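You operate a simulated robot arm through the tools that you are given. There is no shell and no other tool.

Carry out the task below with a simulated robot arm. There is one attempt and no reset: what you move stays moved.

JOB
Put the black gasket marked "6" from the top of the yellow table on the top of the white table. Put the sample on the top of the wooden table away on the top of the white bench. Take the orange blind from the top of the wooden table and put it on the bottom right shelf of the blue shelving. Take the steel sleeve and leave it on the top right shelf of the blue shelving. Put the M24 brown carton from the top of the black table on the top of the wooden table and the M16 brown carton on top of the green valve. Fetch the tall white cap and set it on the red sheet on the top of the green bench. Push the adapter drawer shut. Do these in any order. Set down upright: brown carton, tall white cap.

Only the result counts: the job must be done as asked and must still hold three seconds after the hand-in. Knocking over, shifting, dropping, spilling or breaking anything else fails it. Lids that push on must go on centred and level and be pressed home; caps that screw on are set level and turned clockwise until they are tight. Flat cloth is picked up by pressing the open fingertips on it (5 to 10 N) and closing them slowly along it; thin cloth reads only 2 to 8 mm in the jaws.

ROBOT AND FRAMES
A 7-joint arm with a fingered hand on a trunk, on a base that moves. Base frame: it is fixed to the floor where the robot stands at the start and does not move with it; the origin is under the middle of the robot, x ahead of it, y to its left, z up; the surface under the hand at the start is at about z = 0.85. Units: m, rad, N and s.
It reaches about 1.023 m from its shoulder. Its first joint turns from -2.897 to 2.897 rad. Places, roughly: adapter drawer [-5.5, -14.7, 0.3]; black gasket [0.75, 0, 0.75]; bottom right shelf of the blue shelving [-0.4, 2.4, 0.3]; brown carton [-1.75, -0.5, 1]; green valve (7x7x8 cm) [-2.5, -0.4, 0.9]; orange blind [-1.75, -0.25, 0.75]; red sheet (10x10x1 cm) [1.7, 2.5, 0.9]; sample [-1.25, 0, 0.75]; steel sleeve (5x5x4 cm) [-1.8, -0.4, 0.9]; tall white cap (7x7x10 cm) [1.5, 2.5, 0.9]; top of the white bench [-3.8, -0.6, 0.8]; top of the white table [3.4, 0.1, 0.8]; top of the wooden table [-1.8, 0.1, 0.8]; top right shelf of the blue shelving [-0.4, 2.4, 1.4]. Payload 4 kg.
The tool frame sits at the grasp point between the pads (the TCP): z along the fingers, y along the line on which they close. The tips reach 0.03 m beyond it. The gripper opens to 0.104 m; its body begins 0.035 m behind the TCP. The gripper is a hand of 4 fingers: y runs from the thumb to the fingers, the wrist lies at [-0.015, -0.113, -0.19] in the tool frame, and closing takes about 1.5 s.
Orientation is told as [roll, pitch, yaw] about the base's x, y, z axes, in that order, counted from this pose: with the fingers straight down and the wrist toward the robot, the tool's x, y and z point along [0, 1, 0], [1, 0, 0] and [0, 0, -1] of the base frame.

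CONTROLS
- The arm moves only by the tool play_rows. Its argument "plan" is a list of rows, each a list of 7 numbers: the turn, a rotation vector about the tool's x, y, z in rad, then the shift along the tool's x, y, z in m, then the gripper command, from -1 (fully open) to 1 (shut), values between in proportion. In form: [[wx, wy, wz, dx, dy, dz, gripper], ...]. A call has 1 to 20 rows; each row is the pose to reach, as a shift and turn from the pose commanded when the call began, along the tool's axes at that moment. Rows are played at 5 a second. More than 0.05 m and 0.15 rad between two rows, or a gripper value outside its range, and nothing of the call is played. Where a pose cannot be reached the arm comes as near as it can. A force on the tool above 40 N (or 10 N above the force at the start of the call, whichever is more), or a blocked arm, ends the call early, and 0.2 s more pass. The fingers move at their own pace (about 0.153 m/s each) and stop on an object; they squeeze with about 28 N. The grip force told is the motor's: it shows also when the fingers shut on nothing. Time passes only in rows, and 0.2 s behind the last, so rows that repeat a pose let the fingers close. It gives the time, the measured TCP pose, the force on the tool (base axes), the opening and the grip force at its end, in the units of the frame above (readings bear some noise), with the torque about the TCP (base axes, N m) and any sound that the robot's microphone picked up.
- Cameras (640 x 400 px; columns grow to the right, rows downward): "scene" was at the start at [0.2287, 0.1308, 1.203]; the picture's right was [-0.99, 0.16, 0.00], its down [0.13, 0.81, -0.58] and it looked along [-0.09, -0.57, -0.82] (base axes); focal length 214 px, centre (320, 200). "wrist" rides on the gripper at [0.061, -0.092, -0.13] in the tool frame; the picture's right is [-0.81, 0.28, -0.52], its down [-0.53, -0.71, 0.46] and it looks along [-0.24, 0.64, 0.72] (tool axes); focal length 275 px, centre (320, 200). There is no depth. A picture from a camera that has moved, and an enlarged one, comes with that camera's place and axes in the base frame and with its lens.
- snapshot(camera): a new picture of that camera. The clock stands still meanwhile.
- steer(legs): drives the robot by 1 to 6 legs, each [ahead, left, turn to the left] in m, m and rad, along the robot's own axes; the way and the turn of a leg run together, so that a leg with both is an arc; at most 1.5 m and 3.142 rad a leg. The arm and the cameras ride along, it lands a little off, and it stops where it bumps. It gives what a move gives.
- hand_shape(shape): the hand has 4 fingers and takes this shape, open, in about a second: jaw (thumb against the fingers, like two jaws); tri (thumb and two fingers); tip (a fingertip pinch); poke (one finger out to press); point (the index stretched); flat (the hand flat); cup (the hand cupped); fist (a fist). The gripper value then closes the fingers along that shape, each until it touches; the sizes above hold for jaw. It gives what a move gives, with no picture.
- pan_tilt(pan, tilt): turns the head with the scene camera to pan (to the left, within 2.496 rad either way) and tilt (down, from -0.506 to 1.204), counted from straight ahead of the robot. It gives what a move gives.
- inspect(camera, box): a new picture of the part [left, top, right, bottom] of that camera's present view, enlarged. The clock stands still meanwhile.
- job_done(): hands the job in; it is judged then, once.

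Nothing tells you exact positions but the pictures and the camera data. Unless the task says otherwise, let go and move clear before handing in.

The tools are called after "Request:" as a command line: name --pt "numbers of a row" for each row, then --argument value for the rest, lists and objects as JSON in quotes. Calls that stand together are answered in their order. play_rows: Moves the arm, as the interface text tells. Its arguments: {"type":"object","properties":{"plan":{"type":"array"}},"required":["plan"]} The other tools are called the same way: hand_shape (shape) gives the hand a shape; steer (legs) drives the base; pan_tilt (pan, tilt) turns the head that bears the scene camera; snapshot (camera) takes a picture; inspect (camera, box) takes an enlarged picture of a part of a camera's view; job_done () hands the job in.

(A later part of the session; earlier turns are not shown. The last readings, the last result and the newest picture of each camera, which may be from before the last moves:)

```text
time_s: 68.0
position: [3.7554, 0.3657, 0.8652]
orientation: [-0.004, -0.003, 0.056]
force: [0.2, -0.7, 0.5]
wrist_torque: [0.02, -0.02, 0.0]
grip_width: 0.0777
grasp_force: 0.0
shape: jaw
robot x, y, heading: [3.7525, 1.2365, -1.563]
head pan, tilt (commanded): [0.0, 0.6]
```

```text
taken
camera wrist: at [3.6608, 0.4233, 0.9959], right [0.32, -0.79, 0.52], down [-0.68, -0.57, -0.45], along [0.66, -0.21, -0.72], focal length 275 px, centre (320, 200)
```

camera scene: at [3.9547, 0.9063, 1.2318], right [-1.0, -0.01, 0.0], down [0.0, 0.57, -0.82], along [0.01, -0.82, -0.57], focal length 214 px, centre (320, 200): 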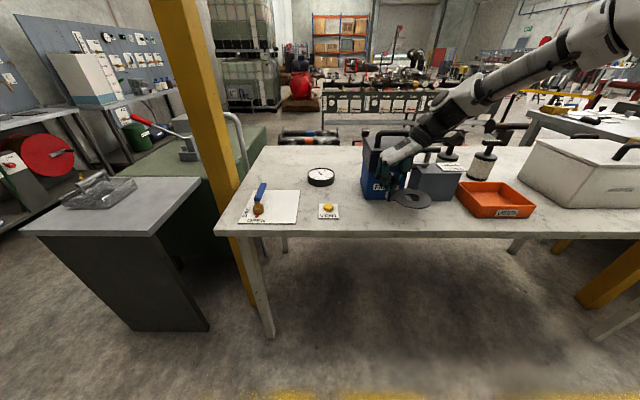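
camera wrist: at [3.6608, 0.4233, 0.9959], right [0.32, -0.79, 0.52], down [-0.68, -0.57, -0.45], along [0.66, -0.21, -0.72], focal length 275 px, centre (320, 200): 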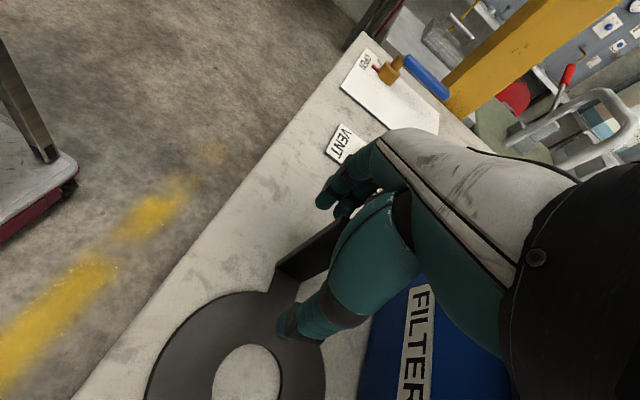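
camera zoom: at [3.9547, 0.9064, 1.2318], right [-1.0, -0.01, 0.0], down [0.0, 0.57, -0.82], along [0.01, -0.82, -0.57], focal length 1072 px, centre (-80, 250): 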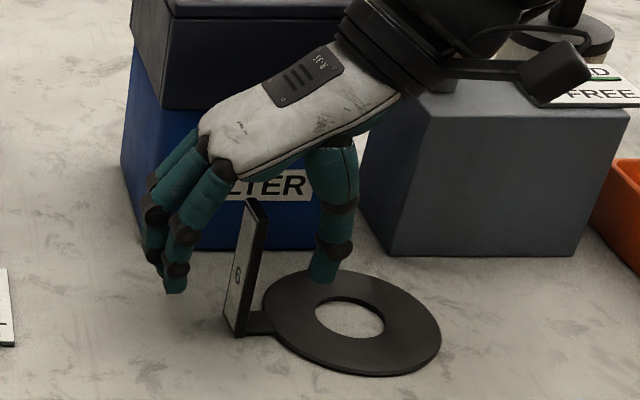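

The gasket "6" is resting free on the white table, label visible. I rise straight up and retract.

Request:
play_rows --pt "0 0 0 0 0 -0.03 -0.5" --pt "0 0 0 0 0 -0.06 -0.5" --pt "0 0 0 0 0 -0.1 -0.5" --pt "0 0 0 0 0 -0.14 -0.7" --pt "0 0 0 0 0 -0.19 -1" --pt "0 0 0 0.02 0 -0.23 -1" --pt "0 0 0 0.06 0 -0.26 -1" --pt "0 0 0 0.1 0 -0.26 -1" --pt "0 0 0 0.13 0 -0.26 -1"

Request:
snapshot --camera "scene"

```text
time_s: 70.0
position: [3.7485, 0.4961, 1.1246]
orientation: [-0.004, -0.001, 0.057]
force: [0.8, -1.2, 1.1]
wrist_torque: [0.03, -0.02, -0.01]
grip_width: 0.1037
grasp_force: 0.1
shape: jaw
robot x, y, heading: [3.7478, 1.2331, -1.567]
head pan, tilt (commanded): [0.0, 0.6]
```

```text
taken
camera scene: at [3.9546, 0.9061, 1.2317], right [-1.0, -0.01, 0.0], down [0.0, 0.57, -0.82], along [0.01, -0.82, -0.57], focal length 214 px, centre (320, 200)
```

scene: 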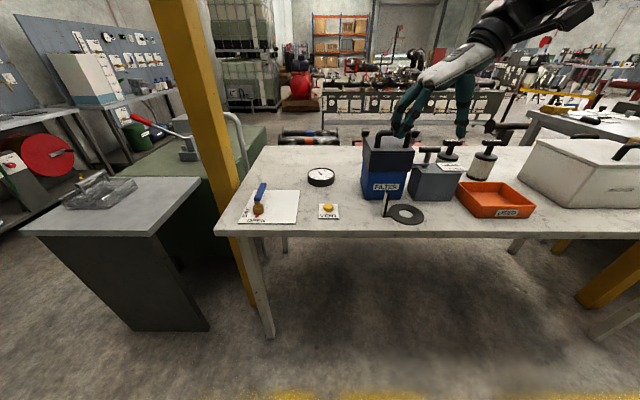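

The gasket task is complete. Next is the green bench: I turn right to head back along the corridor.

Request:
steer --legs '[[-0.1, 0, 0], [0, 0, -1.574], [1.0, 0, 0], [1.0, 0, 0]]'

Request:
pan_tilt --pan -1.0 --tilt 0.4

Request:
snapshot --camera "scene"

```text
time_s: 84.5
position: [1.028, 1.3677, 1.1262]
orientation: [-0.004, -0.001, -1.532]
force: [0.0, -0.5, 0.1]
wrist_torque: [-0.01, 0.06, -0.02]
grip_width: 0.1039
grasp_force: 0.1
shape: jaw
robot x, y, heading: [1.7636, 1.3528, 3.132]
head pan, tilt (commanded): [0.0, 0.6]
```

```text
time_s: 85.8
position: [1.0288, 1.3683, 1.1257]
orientation: [-0.004, -0.002, -1.531]
force: [-0.2, 0.5, -0.2]
wrist_torque: [-0.02, 0.0, 0.02]
grip_width: 0.1034
grasp_force: 0.1
shape: jaw
robot x, y, heading: [1.7648, 1.3542, 3.132]
head pan, tilt (commanded): [-1.0, 0.4]
```

```text
taken
camera scene: at [1.4726, 1.2364, 1.25], right [0.85, 0.53, 0.0], down [0.21, -0.33, -0.92], along [-0.49, 0.78, -0.39], focal length 214 px, centre (320, 200)
```

scene: 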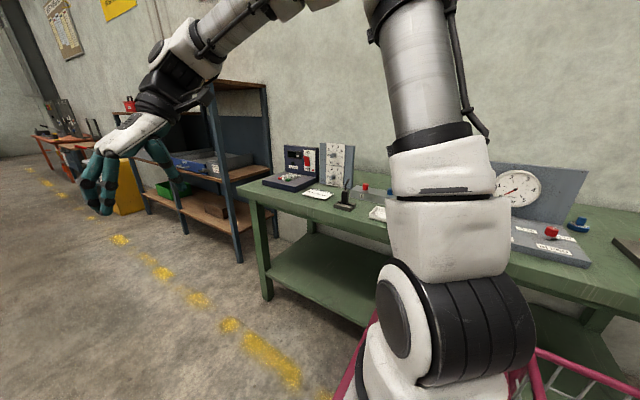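

I back off a little toward the aisle and turn to face the green bench.

Request:
steer --legs '[[0, 0.15, 0], [0, 0, -1.56]]'

Request:
pan_tilt --pan 0 --tilt 0.4

Request:
snapshot --camera "scene"

```text
time_s: 90.9
position: [1.7695, 1.936, 1.1248]
orientation: [-0.004, -0.003, -3.092]
force: [0.2, 0.6, -0.6]
wrist_torque: [-0.01, 0.0, 0.02]
grip_width: 0.1038
grasp_force: 0.0
shape: jaw
robot x, y, heading: [1.7595, 1.2038, 1.571]
head pan, tilt (commanded): [-1.0, 0.4]
```

```text
time_s: 92.2
position: [1.7688, 1.9365, 1.1256]
orientation: [-0.002, -0.002, -3.093]
force: [0.7, -0.3, 0.7]
wrist_torque: [0.06, 0.03, -0.03]
grip_width: 0.1038
grasp_force: 0.0
shape: jaw
robot x, y, heading: [1.7632, 1.2012, 1.573]
head pan, tilt (commanded): [0.0, 0.4]
```

```text
taken
camera scene: at [1.5624, 1.5359, 1.25], right [1.0, 0.0, 0.0], down [0.0, -0.39, -0.92], along [0.0, 0.92, -0.39], focal length 214 px, centre (320, 200)
```

scene: 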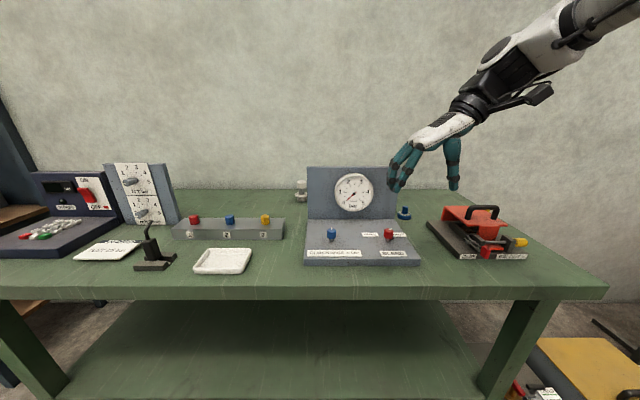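

I face the green bench. I zoom in on the pieces to find the tall white cap and the red sheet.

Request:
inspect --camera "scene" --box '[270, 160, 430, 280]'

Request:
inspect --camera "scene" --box '[380, 180, 540, 280]'

Request:
inspect --camera "scene" --box '[0, 150, 300, 290]'

Request:
snapshot --camera "wrist"

```text
3.33 times, centred on (350, 220) of scene
camera zoom: at [1.5624, 1.5359, 1.25], right [1.0, 0.0, 0.0], down [0.0, -0.39, -0.92], along [0.0, 0.92, -0.39], focal length 715 px, centre (220, 133)
```

zoom: 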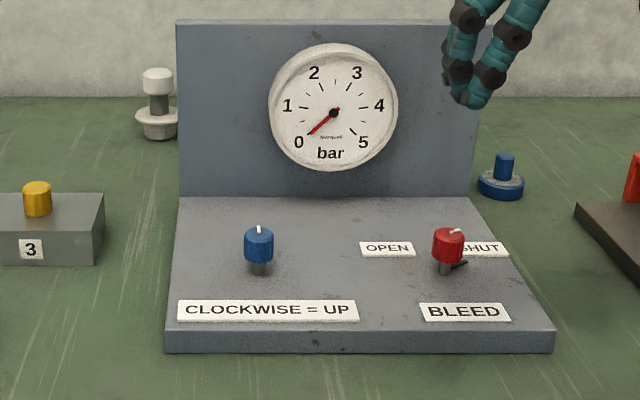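

```text
4.00 times, centred on (460, 230) of scene
camera zoom: at [1.5624, 1.5359, 1.25], right [1.0, 0.0, 0.0], down [0.0, -0.39, -0.92], along [0.0, 0.92, -0.39], focal length 858 px, centre (-240, 80)
```

zoom: 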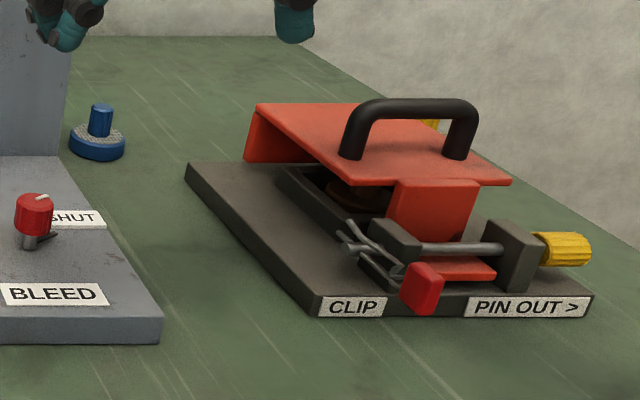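

```text
2.13 times, centred on (150, 220) of scene
camera zoom: at [1.5624, 1.5359, 1.25], right [1.0, 0.0, 0.0], down [0.0, -0.39, -0.92], along [0.0, 0.92, -0.39], focal length 458 px, centre (683, 157)
```

zoom: 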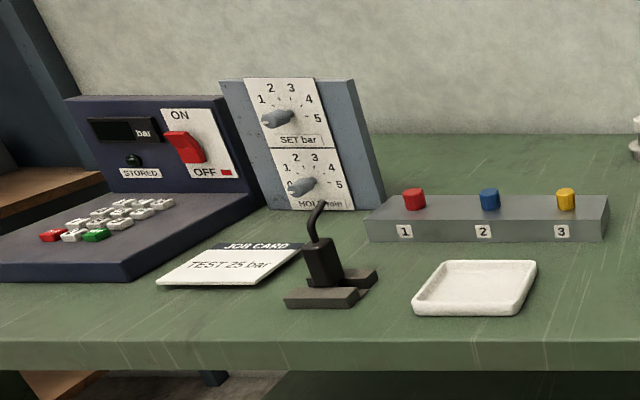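

```text
taken
camera wrist: at [1.8645, 1.8802, 1.2554], right [-0.31, 0.79, 0.52], down [0.69, 0.57, -0.45], along [-0.66, 0.21, -0.72], focal length 275 px, centre (320, 200)
```

wrist: 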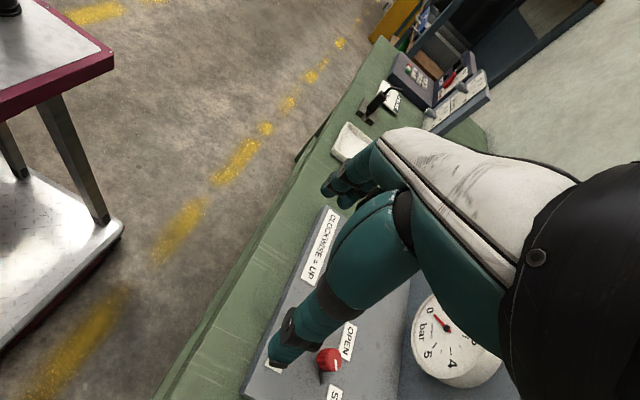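

The tall white cap stands behind the gauge panel on the left at about (1.47, 2.48); the red sheet is probably hidden behind the panel. I raise the arm, turn the hand so the wrist is toward me, and reposition the base.

Request:
play_rows --pt "0 0 0.135 0 0 -0.015 -1" --pt "0 0 0.27 0 0 -0.03 -1" --pt "0 0 0.405 0 0 -0.045 -1" --pt "0 0 0.54 0 0 -0.06 -1" --pt "0 0 0.675 0 0 -0.075 -1" --pt "0 0 0.81 0 0 -0.09 -1" --pt "0 0 0.945 0 0 -0.105 -1" --pt "0 0 1.08 0 0 -0.12 -1" --pt "0 0 1.215 0 0 -0.13 -1" --pt "0 0 1.35 0 0 -0.14 -1" --pt "0 0 1.485 0 0 -0.15 -1" --pt "0 0 1.62 0 0 -0.15 -1" --pt "0 0 1.62 0 0 -0.15 -1"

Request:
steer --legs '[[0, 0.28, 0], [0.25, 0, 0]]'

Request:
snapshot --camera "scene"

Request:
snapshot --camera "wrist"

```text
time_s: 95.0
position: [1.771, 1.9342, 1.2745]
orientation: [0.0, -0.004, 1.571]
force: [-0.1, -0.1, 0.0]
wrist_torque: [0.0, -0.03, 0.02]
grip_width: 0.1039
grasp_force: 0.1
shape: jaw
robot x, y, heading: [1.7614, 1.2009, 1.568]
head pan, tilt (commanded): [0.0, 0.4]
```

```text
time_s: 98.4
position: [1.492, 2.1832, 1.2751]
orientation: [0.001, -0.004, 1.574]
force: [-0.5, 0.2, 0.1]
wrist_torque: [0.0, 0.01, 0.0]
grip_width: 0.1038
grasp_force: 0.0
shape: jaw
robot x, y, heading: [1.4857, 1.4478, 1.572]
head pan, tilt (commanded): [0.0, 0.4]
```

```text
taken
camera scene: at [1.2853, 1.7836, 1.25], right [1.0, 0.0, 0.0], down [0.0, -0.39, -0.92], along [0.0, 0.92, -0.39], focal length 214 px, centre (320, 200)
```

scene: 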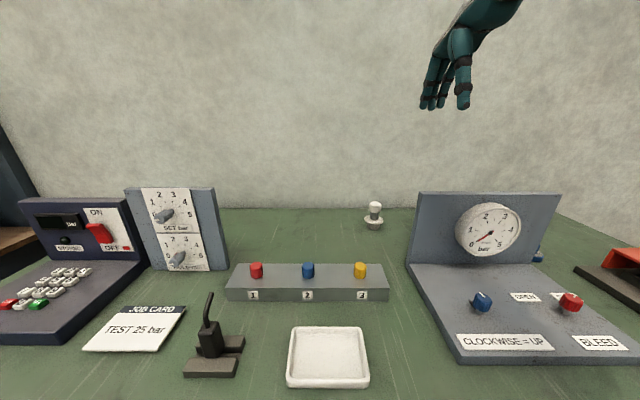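

```text
taken
camera wrist: at [1.4318, 2.0917, 1.4051], right [0.81, 0.27, 0.52], down [0.53, -0.71, -0.46], along [0.24, 0.65, -0.72], focal length 275 px, centre (320, 200)
```

wrist: 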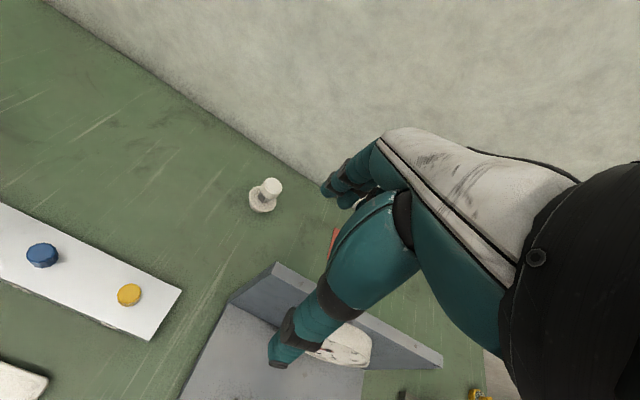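

The cap is at about (1.482, 2.477) and a corner of the red sheet shows near (1.69, 2.5). I move the hand right to see the sheet fully.

Request:
play_rows --pt "0 0 0 -0.045 0 0 -1" --pt "0 0 0 -0.09 0 0 -1" --pt "0 0 0 -0.135 0 0 -1" --pt "0 0 0 -0.18 0.02 0 -1" --pt "0 0 0 -0.22 0.04 0 -1" --pt "0 0 0 -0.22 0.05 0 -1"

Request:
snapshot --camera "wrist"

```text
time_s: 99.8
position: [1.7155, 2.2316, 1.2754]
orientation: [0.002, -0.003, 1.575]
force: [-0.5, -0.5, -0.7]
wrist_torque: [-0.01, 0.01, -0.01]
grip_width: 0.1037
grasp_force: 0.0
shape: jaw
robot x, y, heading: [1.488, 1.4476, 1.571]
head pan, tilt (commanded): [0.0, 0.4]
```

```text
taken
camera wrist: at [1.6539, 2.1406, 1.4054], right [0.81, 0.27, 0.52], down [0.53, -0.71, -0.46], along [0.24, 0.65, -0.72], focal length 275 px, centre (320, 200)
```

wrist: 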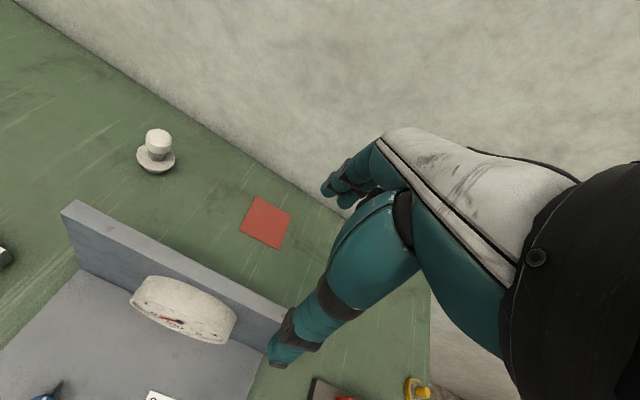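

Red sheet centre ≈ (1.733, 2.490). I zoom in on the cap's shape before grasping.

Request:
inspect --camera "wrist" --box '[110, 105, 310, 260]'

Request:
inspect --camera "scene" --box '[330, 180, 420, 240]'

```text
2.58 times, centred on (210, 182) of wrist
camera zoom: at [1.6539, 2.1406, 1.4054], right [0.81, 0.27, 0.52], down [0.53, -0.71, -0.46], along [0.24, 0.65, -0.72], focal length 710 px, centre (604, 245)
```

zoom: 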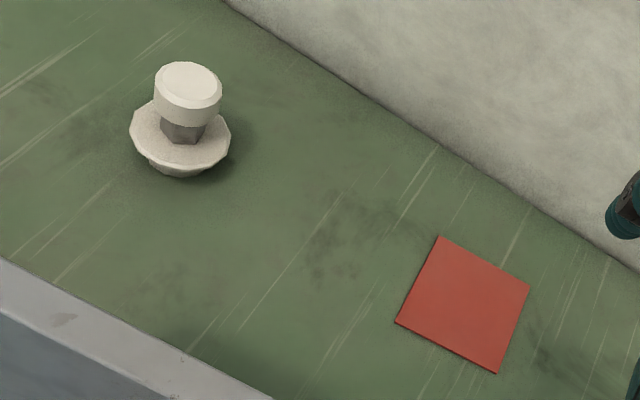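

```text
6.67 times, centred on (375, 210) of scene
camera zoom: at [1.2853, 1.7834, 1.25], right [1.0, 0.0, 0.0], down [0.0, -0.39, -0.92], along [0.0, 0.92, -0.39], focal length 1430 px, centre (-47, 133)
```

zoom: 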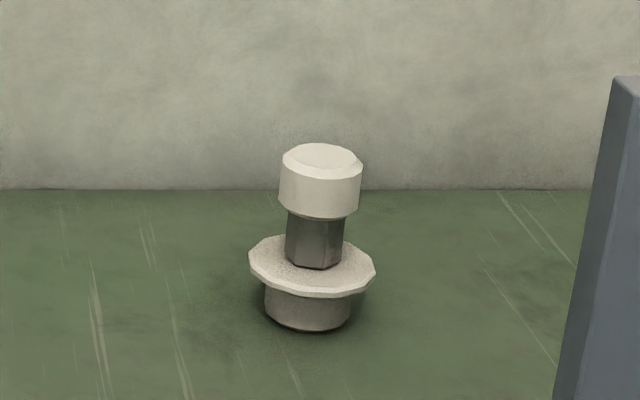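

Cap axis ≈ (1.478, 2.468), knob at z≈0.917–0.95. Reach is tight, so I check the gap to the bench before moving closer.

Request:
pan_tilt --pan -0.3 --tilt 1.2

Request:
snapshot --camera "scene"

```text
time_s: 100.9
position: [1.7144, 2.2313, 1.2753]
orientation: [0.001, -0.004, 1.573]
force: [0.0, 0.4, -0.1]
wrist_torque: [-0.01, -0.03, 0.03]
grip_width: 0.1037
grasp_force: 0.0
shape: jaw
robot x, y, heading: [1.4879, 1.4488, 1.573]
head pan, tilt (commanded): [-0.3, 1.201]
```

```text
taken
camera scene: at [1.302, 1.7444, 1.1872], right [0.96, -0.29, 0.0], down [-0.27, -0.89, -0.36], along [0.11, 0.35, -0.93], focal length 214 px, centre (320, 200)
```

scene: 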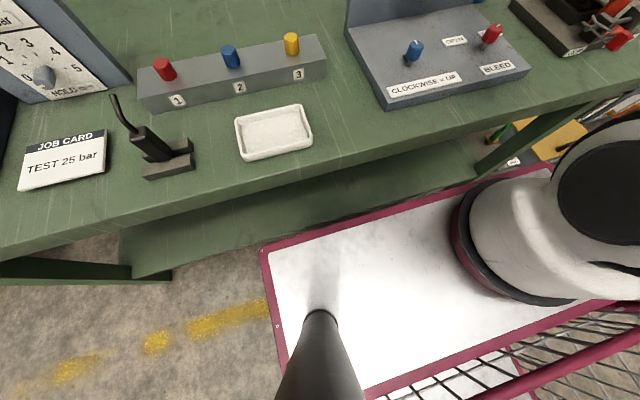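

About 0.10 m of gap remains. I advance 0.06 m and shift right 0.06 m, which puts both cap and sheet within reach.

Request:
steer --legs '[[0.055, -0.06, 0]]'

Request:
pan_tilt --pan -0.3 --tilt 0.5

```text
time_s: 102.0
position: [1.7746, 2.2858, 1.2758]
orientation: [0.001, -0.004, 1.573]
force: [0.3, 0.3, -0.3]
wrist_torque: [-0.01, 0.0, 0.0]
grip_width: 0.1038
grasp_force: 0.1
shape: jaw
robot x, y, heading: [1.5471, 1.5065, 1.575]
head pan, tilt (commanded): [-0.3, 1.201]
```

```text
time_s: 103.0
position: [1.7753, 2.2846, 1.275]
orientation: [0.003, -0.003, 1.571]
force: [0.4, -0.7, -0.4]
wrist_torque: [0.01, -0.02, -0.02]
grip_width: 0.104
grasp_force: 0.2
shape: jaw
robot x, y, heading: [1.5475, 1.5021, 1.572]
head pan, tilt (commanded): [-0.3, 0.499]
```

Now I move the open hand above the cap.

Request:
play_rows --pt "0 0 0 0.035 0.02 0.01 -1" --pt "0 0 0 0.072 0.043 0.02 -1" --pt "0 0 0 0.11 0.066 0.03 -1" --pt "0 0 0 0.147 0.09 0.04 -1" --pt "0 0 0 0.185 0.113 0.05 -1" --pt "0 0 0 0.222 0.136 0.06 -1" --pt "0 0 0 0.26 0.16 0.07 -1" --pt "0 0 0 0.297 0.183 0.09 -1" --pt "0 0 0 0.297 0.183 0.13 -1" --pt "0 0 0 0.297 0.183 0.17 -1" --pt "0 0 0 0.297 0.183 0.2 -1" --pt "0 0 0 0.297 0.183 0.22 -1" --pt "0 0 0 0.297 0.183 0.22 -1"

Request:
snapshot --camera "scene"

Request:
snapshot --camera "wrist"

```text
time_s: 105.8
position: [1.4797, 2.4677, 1.0567]
orientation: [0.003, -0.003, 1.573]
force: [0.0, 0.8, 0.3]
wrist_torque: [0.02, 0.0, 0.02]
grip_width: 0.1038
grasp_force: 0.1
shape: jaw
robot x, y, heading: [1.5461, 1.5021, 1.57]
head pan, tilt (commanded): [-0.3, 0.499]
```

```text
taken
camera scene: at [1.3727, 1.8324, 1.2408], right [0.96, -0.29, 0.0], down [-0.14, -0.46, -0.88], along [0.26, 0.84, -0.48], focal length 214 px, centre (320, 200)
```

scene: 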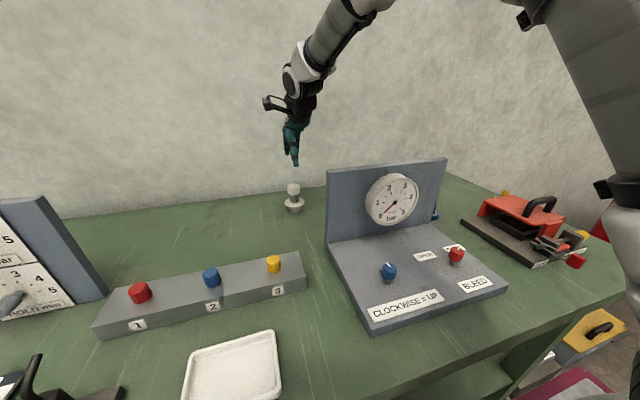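

```text
taken
camera wrist: at [1.4177, 2.3764, 1.186], right [0.81, 0.27, 0.52], down [0.53, -0.71, -0.46], along [0.24, 0.65, -0.72], focal length 275 px, centre (320, 200)
```

wrist: 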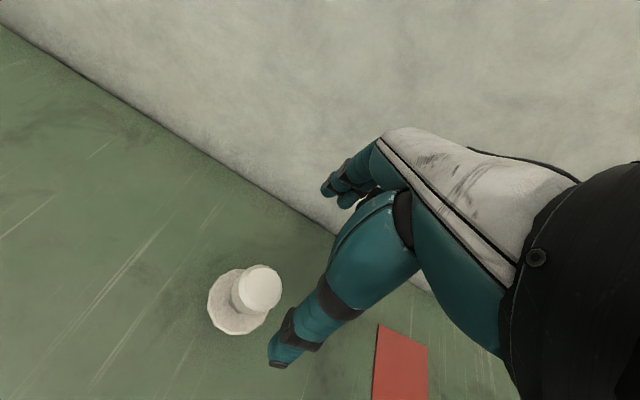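

Alignment is within a few millimetres. I correct slightly, descend to z≈0.932 and close gently on the knob.

Request:
play_rows --pt "0 0 0 0.006 -0.002 0.03 -1" --pt "0 0 0 0.006 -0.002 0.06 -1" --pt "0 0 0 0.006 -0.002 0.09 -1" --pt "0 0 0 0.006 -0.002 0.11 -1" --pt "0 0 0 0.006 -0.002 0.124 -1" --pt "0 0 0 0.006 -0.002 0.124 -0.6"

Request:
snapshot --camera "wrist"

Request:
inspect --camera "scene" --box '[250, 130, 350, 230]'

```text
time_s: 107.2
position: [1.472, 2.4673, 0.9322]
orientation: [0.002, -0.004, 1.573]
force: [0.2, 0.4, -0.9]
wrist_torque: [-0.04, 0.01, 0.04]
grip_width: 0.0833
grasp_force: 0.1
shape: jaw
robot x, y, heading: [1.545, 1.5062, 1.574]
head pan, tilt (commanded): [-0.3, 0.499]
```

```text
taken
camera wrist: at [1.4103, 2.3761, 1.0622], right [0.81, 0.27, 0.52], down [0.53, -0.71, -0.46], along [0.24, 0.65, -0.72], focal length 275 px, centre (320, 200)
```

wrist: 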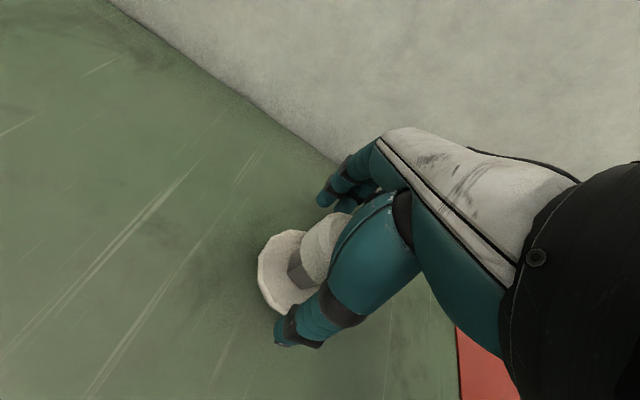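

```text
4.00 times, centred on (300, 180) of scene
camera zoom: at [1.3727, 1.8324, 1.2408], right [0.96, -0.29, 0.0], down [-0.14, -0.46, -0.88], along [0.26, 0.84, -0.48], focal length 858 px, centre (400, 280)
```

zoom: 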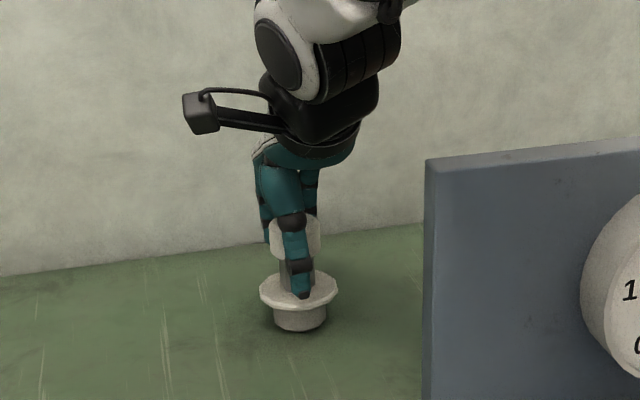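

The knob is centred between thumb and fingers. I close the grip and then lift 3 cm.

Request:
play_rows --pt "0 0 0 0 0 0 -0.3" --pt "0 0 0 0 0 0 0" --pt "0 0 0 0 0 0 0.3" --pt "0 0 0 0 0 0 0.6" --pt "0 0 0 0 0 0 1" --pt "0 0 0 0 0 0 1" --pt "0 0 0 0 0 0 1" --pt "0 0 0 0 0 -0.01 1" --pt "0 0 0 0 0 -0.03 1" --pt "0 0 0 0 0 -0.03 1"

Request:
snapshot --camera "wrist"

Request:
inspect --camera "scene" --box '[250, 130, 350, 230]'

```text
time_s: 109.4
position: [1.4718, 2.4671, 0.9619]
orientation: [0.001, -0.003, 1.572]
force: [0.0, -0.2, -4.4]
wrist_torque: [0.0, 0.06, 0.0]
grip_width: 0.0253
grasp_force: 27.4
shape: jaw
robot x, y, heading: [1.5475, 1.5054, 1.575]
head pan, tilt (commanded): [-0.3, 0.499]
```

```text
taken
camera wrist: at [1.4105, 2.3768, 1.0922], right [0.81, 0.27, 0.52], down [0.53, -0.71, -0.46], along [0.24, 0.65, -0.72], focal length 275 px, centre (320, 200)
```

wrist: 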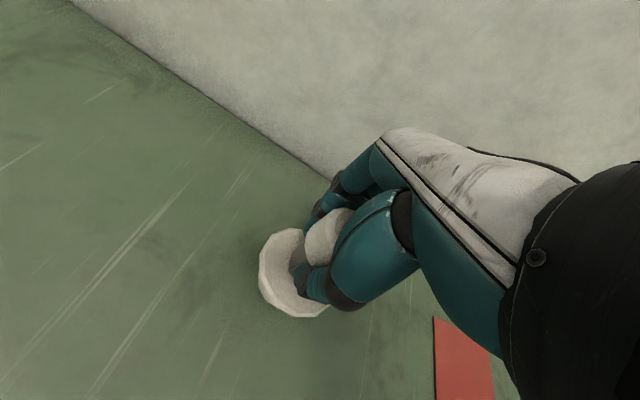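

```text
4.00 times, centred on (300, 180) of scene
camera zoom: at [1.3727, 1.8326, 1.2408], right [0.96, -0.29, 0.0], down [-0.14, -0.46, -0.88], along [0.26, 0.84, -0.48], focal length 858 px, centre (400, 280)
```

zoom: 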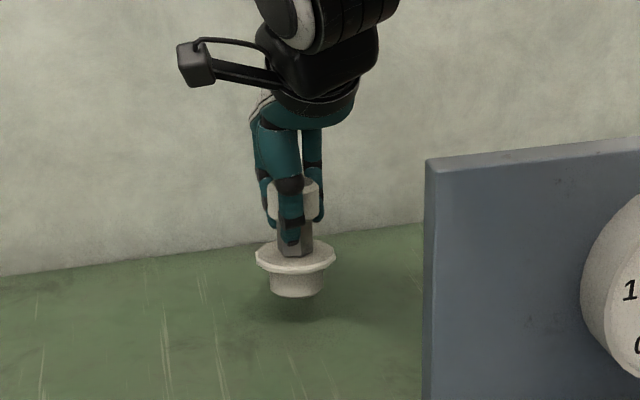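

The cap is lifted upright. I raise it further and carry it over to the red sheet.

Request:
play_rows --pt "0 0 0 0 0 -0.03 1" --pt "0 0 0 -0.02 0.002 -0.05 1" --pt "0 0 0 -0.06 0.005 -0.05 1" --pt "0 0 0 -0.1 0.009 -0.05 1" --pt "0 0 0 -0.14 0.012 -0.05 1" --pt "0 0 0 -0.18 0.016 -0.05 1" --pt "0 0 0 -0.22 0.02 -0.05 1" --pt "0 0 0 -0.25 0.022 -0.05 1" --pt "0 0 0 -0.262 0.023 -0.05 1" --pt "0 0 0 -0.262 0.023 -0.03 1" --pt "0 0 0 -0.262 0.023 -0.02 1" --pt "0 0 0 -0.262 0.023 -0.02 1"

Request:
snapshot --camera "wrist"

Request:
snapshot --camera "scene"

```text
time_s: 112.0
position: [1.7336, 2.4909, 0.9813]
orientation: [0.001, -0.004, 1.573]
force: [-0.1, 0.2, -5.7]
wrist_torque: [0.01, 0.03, 0.01]
grip_width: 0.0256
grasp_force: 27.9
shape: jaw
robot x, y, heading: [1.5464, 1.5022, 1.572]
head pan, tilt (commanded): [-0.3, 0.499]
```

```text
taken
camera wrist: at [1.6723, 2.4001, 1.1114], right [0.81, 0.27, 0.52], down [0.53, -0.71, -0.46], along [0.24, 0.65, -0.72], focal length 275 px, centre (320, 200)
```

wrist: 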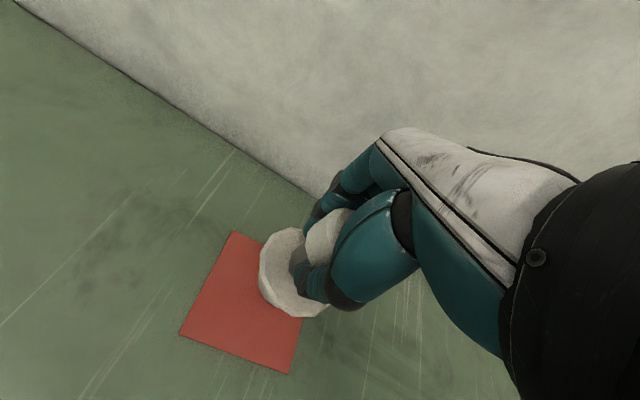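

```text
taken
camera scene: at [1.3729, 1.8326, 1.2408], right [0.96, -0.29, 0.0], down [-0.14, -0.46, -0.88], along [0.26, 0.84, -0.48], focal length 214 px, centre (320, 200)
```

scene: 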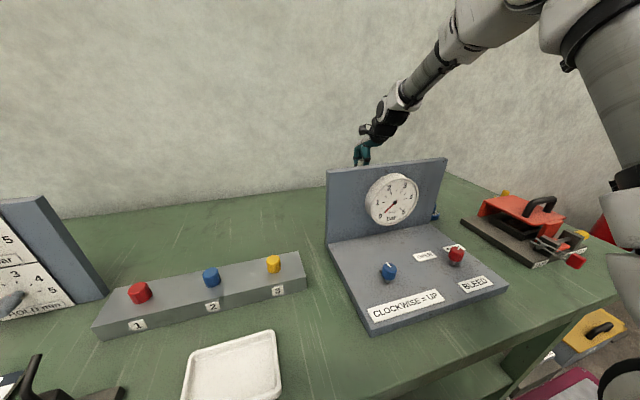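

The cap is over the sheet (sheet centre ≈ (1.7375, 2.487)). I nudge 5 mm right and lower gently.

Request:
play_rows --pt "0 0 0 -0.005 0.001 0.01 1" --pt "0 0 0 -0.005 0.001 0.025 1" --pt "0 0 0 -0.005 0.001 0.035 1" --pt "0 0 0 -0.005 0.001 0.038 1" --pt "0 0 0 -0.005 0.001 0.038 1"

Request:
snapshot --camera "wrist"

```text
time_s: 113.2
position: [1.737, 2.4925, 0.9431]
orientation: [0.003, -0.004, 1.573]
force: [0.0, -0.4, -4.3]
wrist_torque: [-0.02, 0.01, 0.02]
grip_width: 0.0253
grasp_force: 28.4
shape: jaw
robot x, y, heading: [1.5476, 1.5032, 1.575]
head pan, tilt (commanded): [-0.3, 0.499]
```

```text
taken
camera wrist: at [1.6772, 2.4013, 1.0734], right [0.81, 0.27, 0.52], down [0.53, -0.71, -0.46], along [0.24, 0.65, -0.72], focal length 275 px, centre (320, 200)
```

wrist: 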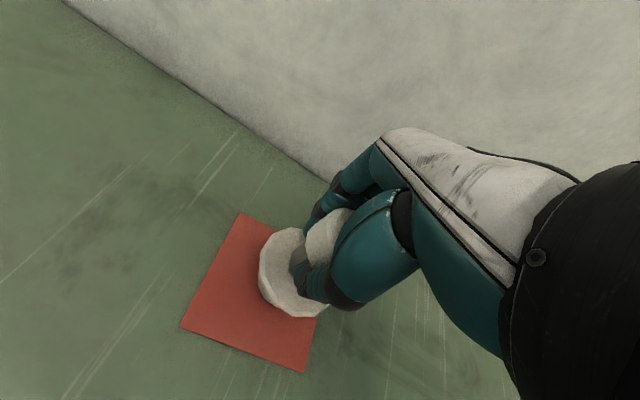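

Still hanging just above the sheet. I keep lowering in 2 mm steps.

Request:
play_rows --pt "0 0 0 0 0 0.002 1" --pt "0 0 0 0 0 0.004 1" --pt "0 0 0 0 0 0.006 1" --pt "0 0 0 0 0 0.006 1"

```text
time_s: 114.2
position: [1.7371, 2.4928, 0.9378]
orientation: [0.002, -0.004, 1.572]
force: [0.5, 0.7, -4.4]
wrist_torque: [-0.03, 0.03, 0.01]
grip_width: 0.0251
grasp_force: 27.6
shape: jaw
robot x, y, heading: [1.5458, 1.5025, 1.571]
head pan, tilt (commanded): [-0.3, 0.499]
```

Not touching yet at z 0.938; continuing downward.

Request:
play_rows --pt "0 0 0 0 0 0.002 1" --pt "0 0 0 0 0 0.004 1" --pt "0 0 0 0 0 0.004 1"

```text
time_s: 115.0
position: [1.7376, 2.4919, 0.9349]
orientation: [0.002, -0.007, 1.573]
force: [-1.3, -1.6, 3.9]
wrist_torque: [0.0, 0.03, -0.02]
grip_width: 0.0255
grasp_force: 28.5
shape: jaw
robot x, y, heading: [1.5444, 1.5042, 1.573]
head pan, tilt (commanded): [-0.3, 0.499]
```

Contact is felt. I release slowly and check that the cap stands upright on the sheet.

Request:
play_rows --pt "0 0 0 0 0 0.0005 0.8" --pt "0 0 0 0 0 0.0005 0.6" --pt "0 0 0 0 0 0.0005 0.4" --pt "0 0 0 0 0 0.0 0.2" --pt "0 0 0 0 0 0.0 0" --pt "0 0 0 0 0 0 -0.3" --pt "0 0 0 0 0 0 -0.6" --pt "0 0 0 0 0 0 -0.6" --pt "0 0 0 0 0 0 -0.6"

Request:
snapshot --camera "wrist"

```text
time_s: 117.0
position: [1.7379, 2.4926, 0.9333]
orientation: [0.001, -0.004, 1.572]
force: [0.4, 0.3, 0.0]
wrist_torque: [-0.03, 0.03, 0.0]
grip_width: 0.083
grasp_force: 0.0
shape: jaw
robot x, y, heading: [1.5452, 1.5035, 1.573]
head pan, tilt (commanded): [-0.3, 0.499]
```

```text
taken
camera wrist: at [1.6769, 2.4022, 1.064], right [0.81, 0.27, 0.52], down [0.53, -0.71, -0.46], along [0.24, 0.65, -0.72], focal length 275 px, centre (320, 200)
```

wrist: 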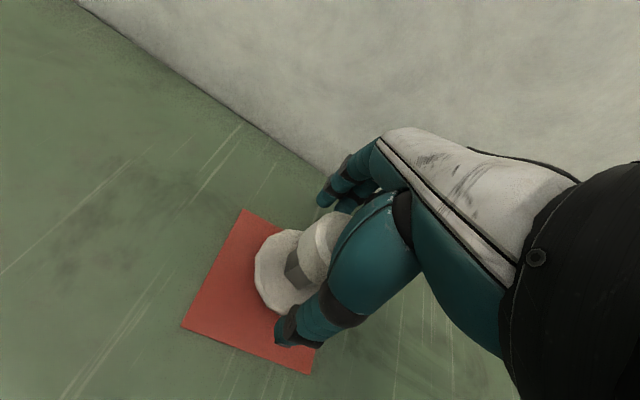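

The cap stands free. I open fully and rise straight up, then check.

Request:
play_rows --pt "0 0 0 0 0 0 -1" --pt "0 0 0 0 0 -0.02 -1" --pt "0 0 0 0 0 -0.05 -1" --pt "0 0 0 0 0 -0.09 -1" --pt "0 0 0 0 0 -0.13 -1" --pt "0 0 0 0 0 -0.18 -1" --pt "0 0 0 0 0 -0.23 -1" --pt "0 0 0 0 0 -0.28 -1" --pt "0 0 0 0 0 -0.32 -1" --pt "0 0 0 0 -0.03 -0.34 -1" --pt "0 0 0 0 -0.07 -0.34 -1"

Request:
snapshot --camera "wrist"

```text
time_s: 119.4
position: [1.7379, 2.4221, 1.2726]
orientation: [0.003, -0.001, 1.573]
force: [-0.1, 0.9, -1.3]
wrist_torque: [-0.02, -0.01, -0.03]
grip_width: 0.1035
grasp_force: 0.0
shape: jaw
robot x, y, heading: [1.5471, 1.5008, 1.57]
head pan, tilt (commanded): [-0.3, 0.499]
```

```text
taken
camera wrist: at [1.6765, 2.3303, 1.4027], right [0.81, 0.28, 0.52], down [0.53, -0.71, -0.46], along [0.24, 0.65, -0.72], focal length 275 px, centre (320, 200)
```

wrist: 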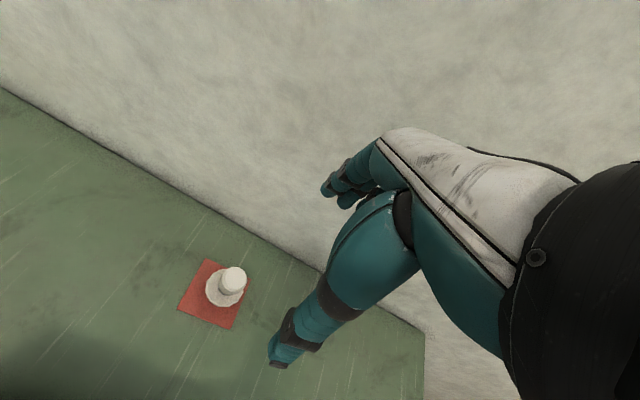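

The cap is centred on the red sheet and upright. I retract the arm and drive west along the aisle toward the wooden table.

Request:
play_rows --pt "0 0 0 0.02 -0.04 0 -1" --pt "0 0 0 0.05 -0.08 0 -1" --pt "0 0 0 0.08 -0.12 0 -1" --pt "0 0 0 0.1 -0.16 0 -1" --pt "0 0 0 0.12 -0.2 0 -1" --pt "0 0 0 0.14 -0.24 0 -1" --pt "0 0 0 0.15 -0.28 0 -1" --pt "0 0 0 0.15 -0.3 0 -1"

Request:
steer --legs '[[-0.25, 0, 0], [0, 0, 1.57], [1.4, 0, 0]]'

Request:
pan_tilt --pan 0.3 --tilt 0.4

Request:
snapshot --camera "scene"

```text
time_s: 121.2
position: [1.5888, 2.1211, 1.2704]
orientation: [0.003, -0.002, 1.572]
force: [-0.9, -0.7, -0.4]
wrist_torque: [0.01, 0.02, 0.0]
grip_width: 0.1039
grasp_force: 0.0
shape: jaw
robot x, y, heading: [1.5428, 1.5033, 1.572]
head pan, tilt (commanded): [-0.3, 0.499]
```

```text
time_s: 133.4
position: [-0.4524, 1.2052, 1.2717]
orientation: [0.002, -0.005, -3.091]
force: [0.5, 0.7, -1.0]
wrist_torque: [0.0, -0.01, 0.0]
grip_width: 0.1038
grasp_force: 0.2
shape: jaw
robot x, y, heading: [0.1692, 1.1871, -3.087]
head pan, tilt (commanded): [-0.3, 0.499]
```

```text
time_s: 134.4
position: [-0.4522, 1.2046, 1.2715]
orientation: [0.002, -0.003, -3.089]
force: [0.1, -0.9, -0.5]
wrist_torque: [0.01, 0.02, 0.01]
grip_width: 0.1038
grasp_force: 0.1
shape: jaw
robot x, y, heading: [0.165, 1.1917, -3.093]
head pan, tilt (commanded): [0.3, 0.4]
```

```text
taken
camera scene: at [-0.148, 0.9497, 1.25], right [-0.34, 0.94, 0.0], down [0.37, 0.13, -0.92], along [-0.87, -0.32, -0.39], focal length 214 px, centre (320, 200)
```

scene: 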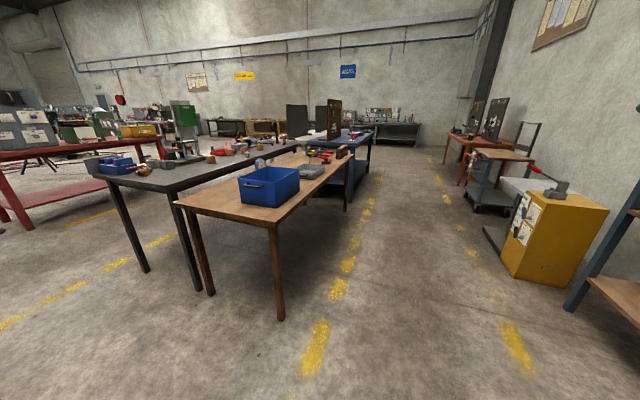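

The wooden table is ahead-left. I continue along the aisle and turn left to face it.

Request:
steer --legs '[[0, 0, -0.05], [1.45, 0, 0], [0, 0, 1.57]]'

Request:
pan_tilt --pan 0 --tilt 0.55

Request:
snapshot --camera "scene"

Request:
snapshot --camera "wrist"

```text
time_s: 146.0
position: [-1.3383, 0.5713, 1.2709]
orientation: [0.002, -0.003, -1.55]
force: [0.6, 0.5, 0.1]
wrist_torque: [0.03, 0.02, -0.02]
grip_width: 0.104
grasp_force: 0.1
shape: jaw
robot x, y, heading: [-1.3048, 1.1934, -1.55]
head pan, tilt (commanded): [0.3, 0.4]
```

```text
time_s: 146.8
position: [-1.3391, 0.5708, 1.272]
orientation: [0.002, -0.004, -1.55]
force: [-0.3, -0.3, -1.0]
wrist_torque: [0.01, 0.01, -0.01]
grip_width: 0.1034
grasp_force: 0.1
shape: jaw
robot x, y, heading: [-1.3075, 1.1869, -1.552]
head pan, tilt (commanded): [0.0, 0.55]
```

```text
taken
camera scene: at [-1.0989, 0.8664, 1.2363], right [-1.0, -0.02, 0.0], down [-0.01, 0.52, -0.85], along [0.02, -0.85, -0.52], focal length 214 px, centre (320, 200)
```

scene: 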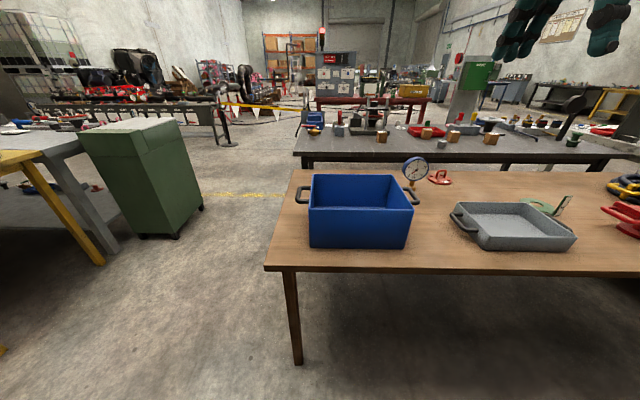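

```text
taken
camera wrist: at [-1.2795, 0.6655, 1.4016], right [-0.81, -0.29, 0.52], down [-0.55, 0.7, -0.46], along [-0.23, -0.65, -0.72], focal length 275 px, centre (320, 200)
```

wrist: 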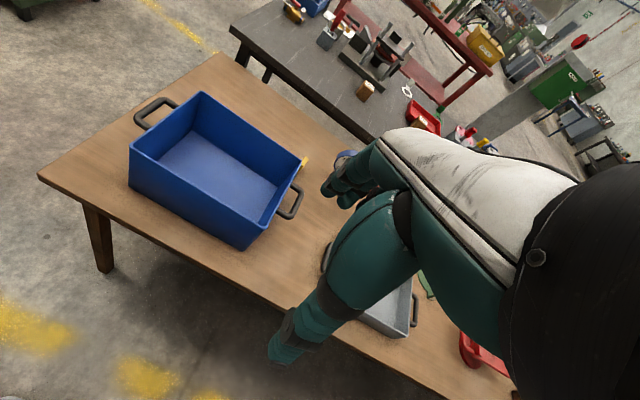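

I see a blue bin, gauge, grey tray, and other items on the wooden table. I look further along it.

Request:
pan_tilt --pan -0.7 --tilt 0.5

Request:
snapshot --camera "scene"

Request:
inspect --camera "scene" --box '[160, 100, 400, 250]'

```text
time_s: 147.9
position: [-1.3384, 0.5702, 1.2714]
orientation: [0.003, -0.002, -1.549]
force: [-0.4, 0.5, 0.3]
wrist_torque: [0.01, -0.02, 0.02]
grip_width: 0.104
grasp_force: 0.1
shape: jaw
robot x, y, heading: [-1.3054, 1.1949, -1.553]
head pan, tilt (commanded): [-0.7, 0.499]
```

```text
taken
camera scene: at [-1.1579, 0.8854, 1.2409], right [-0.78, 0.63, 0.0], down [0.3, 0.37, -0.88], along [-0.55, -0.68, -0.48], focal length 214 px, centre (320, 200)
```

scene: 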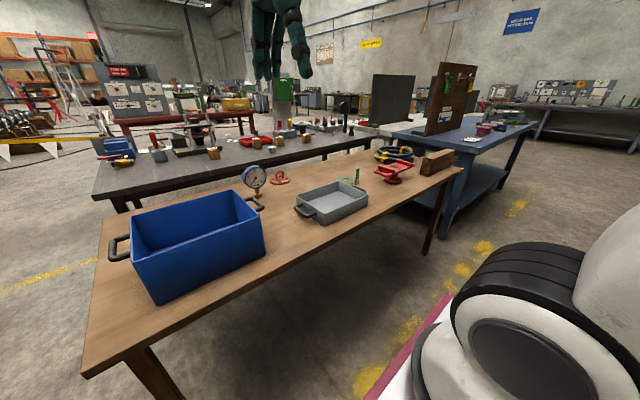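

```text
2.67 times, centred on (280, 175) of scene
camera zoom: at [-1.1579, 0.8854, 1.2409], right [-0.78, 0.63, 0.0], down [0.3, 0.37, -0.88], along [-0.55, -0.68, -0.48], focal length 572 px, centre (427, 267)
```

zoom: 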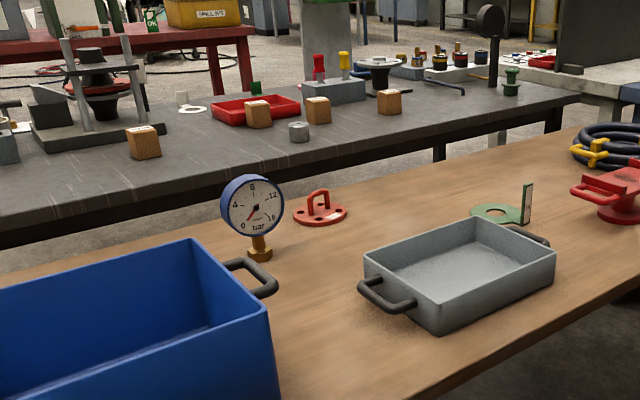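

Four brown cartons, a grey sleeve and a green piece stand on the black table; the wooden table has an orange-red disc with a handle and a green tabbed piece. I move right along the table for a closer look.

Request:
steer --legs '[[0, -0.45, 0]]'

Request:
pan_tilt --pan 0 --tilt 0.6

Request:
snapshot --camera "scene"

Request:
inspect --camera "scene" --box '[120, 80, 400, 260]'

Request:
inspect --camera "scene" --box '[380, 80, 640, 260]'

```text
time_s: 150.6
position: [-1.7912, 0.5636, 1.2718]
orientation: [0.002, -0.002, -1.555]
force: [-0.1, -0.2, -0.3]
wrist_torque: [-0.02, -0.04, -0.03]
grip_width: 0.104
grasp_force: 0.0
shape: jaw
robot x, y, heading: [-1.7588, 1.1787, -1.551]
head pan, tilt (commanded): [-0.7, 0.499]
```

```text
time_s: 151.7
position: [-1.7908, 0.5643, 1.2707]
orientation: [0.001, -0.003, -1.559]
force: [-0.6, 0.4, -0.6]
wrist_torque: [-0.01, -0.04, -0.02]
grip_width: 0.1037
grasp_force: 0.1
shape: jaw
robot x, y, heading: [-1.7563, 1.1845, -1.554]
head pan, tilt (commanded): [0.0, 0.6]
```

```text
taken
camera scene: at [-1.5502, 0.8587, 1.2318], right [-1.0, -0.01, 0.0], down [-0.01, 0.56, -0.83], along [0.01, -0.83, -0.56], focal length 214 px, centre (320, 200)
```

scene: 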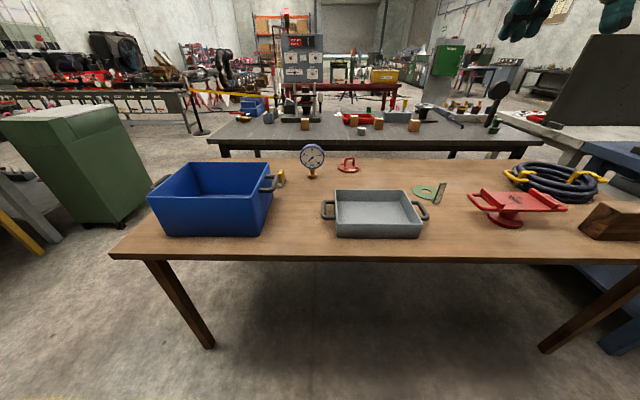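

```text
2.22 times, centred on (260, 170) of scene
camera zoom: at [-1.5502, 0.8587, 1.2318], right [-1.0, -0.01, 0.0], down [-0.01, 0.56, -0.83], along [0.01, -0.83, -0.56], focal length 477 px, centre (453, 267)
```

zoom: 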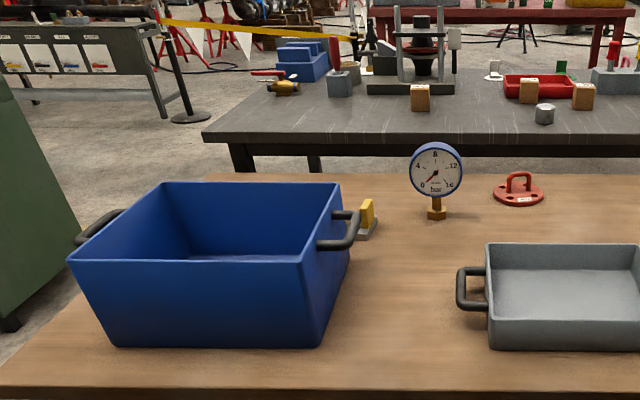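

```text
2.22 times, centred on (510, 170) of scene
camera zoom: at [-1.5502, 0.8587, 1.2318], right [-1.0, -0.01, 0.0], down [-0.01, 0.56, -0.83], along [0.01, -0.83, -0.56], focal length 477 px, centre (-102, 267)
```

zoom: 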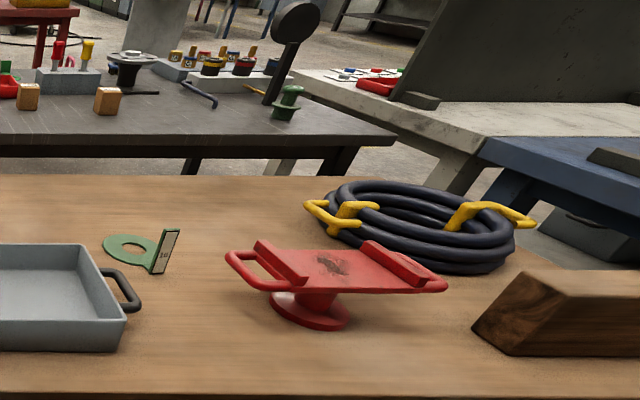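

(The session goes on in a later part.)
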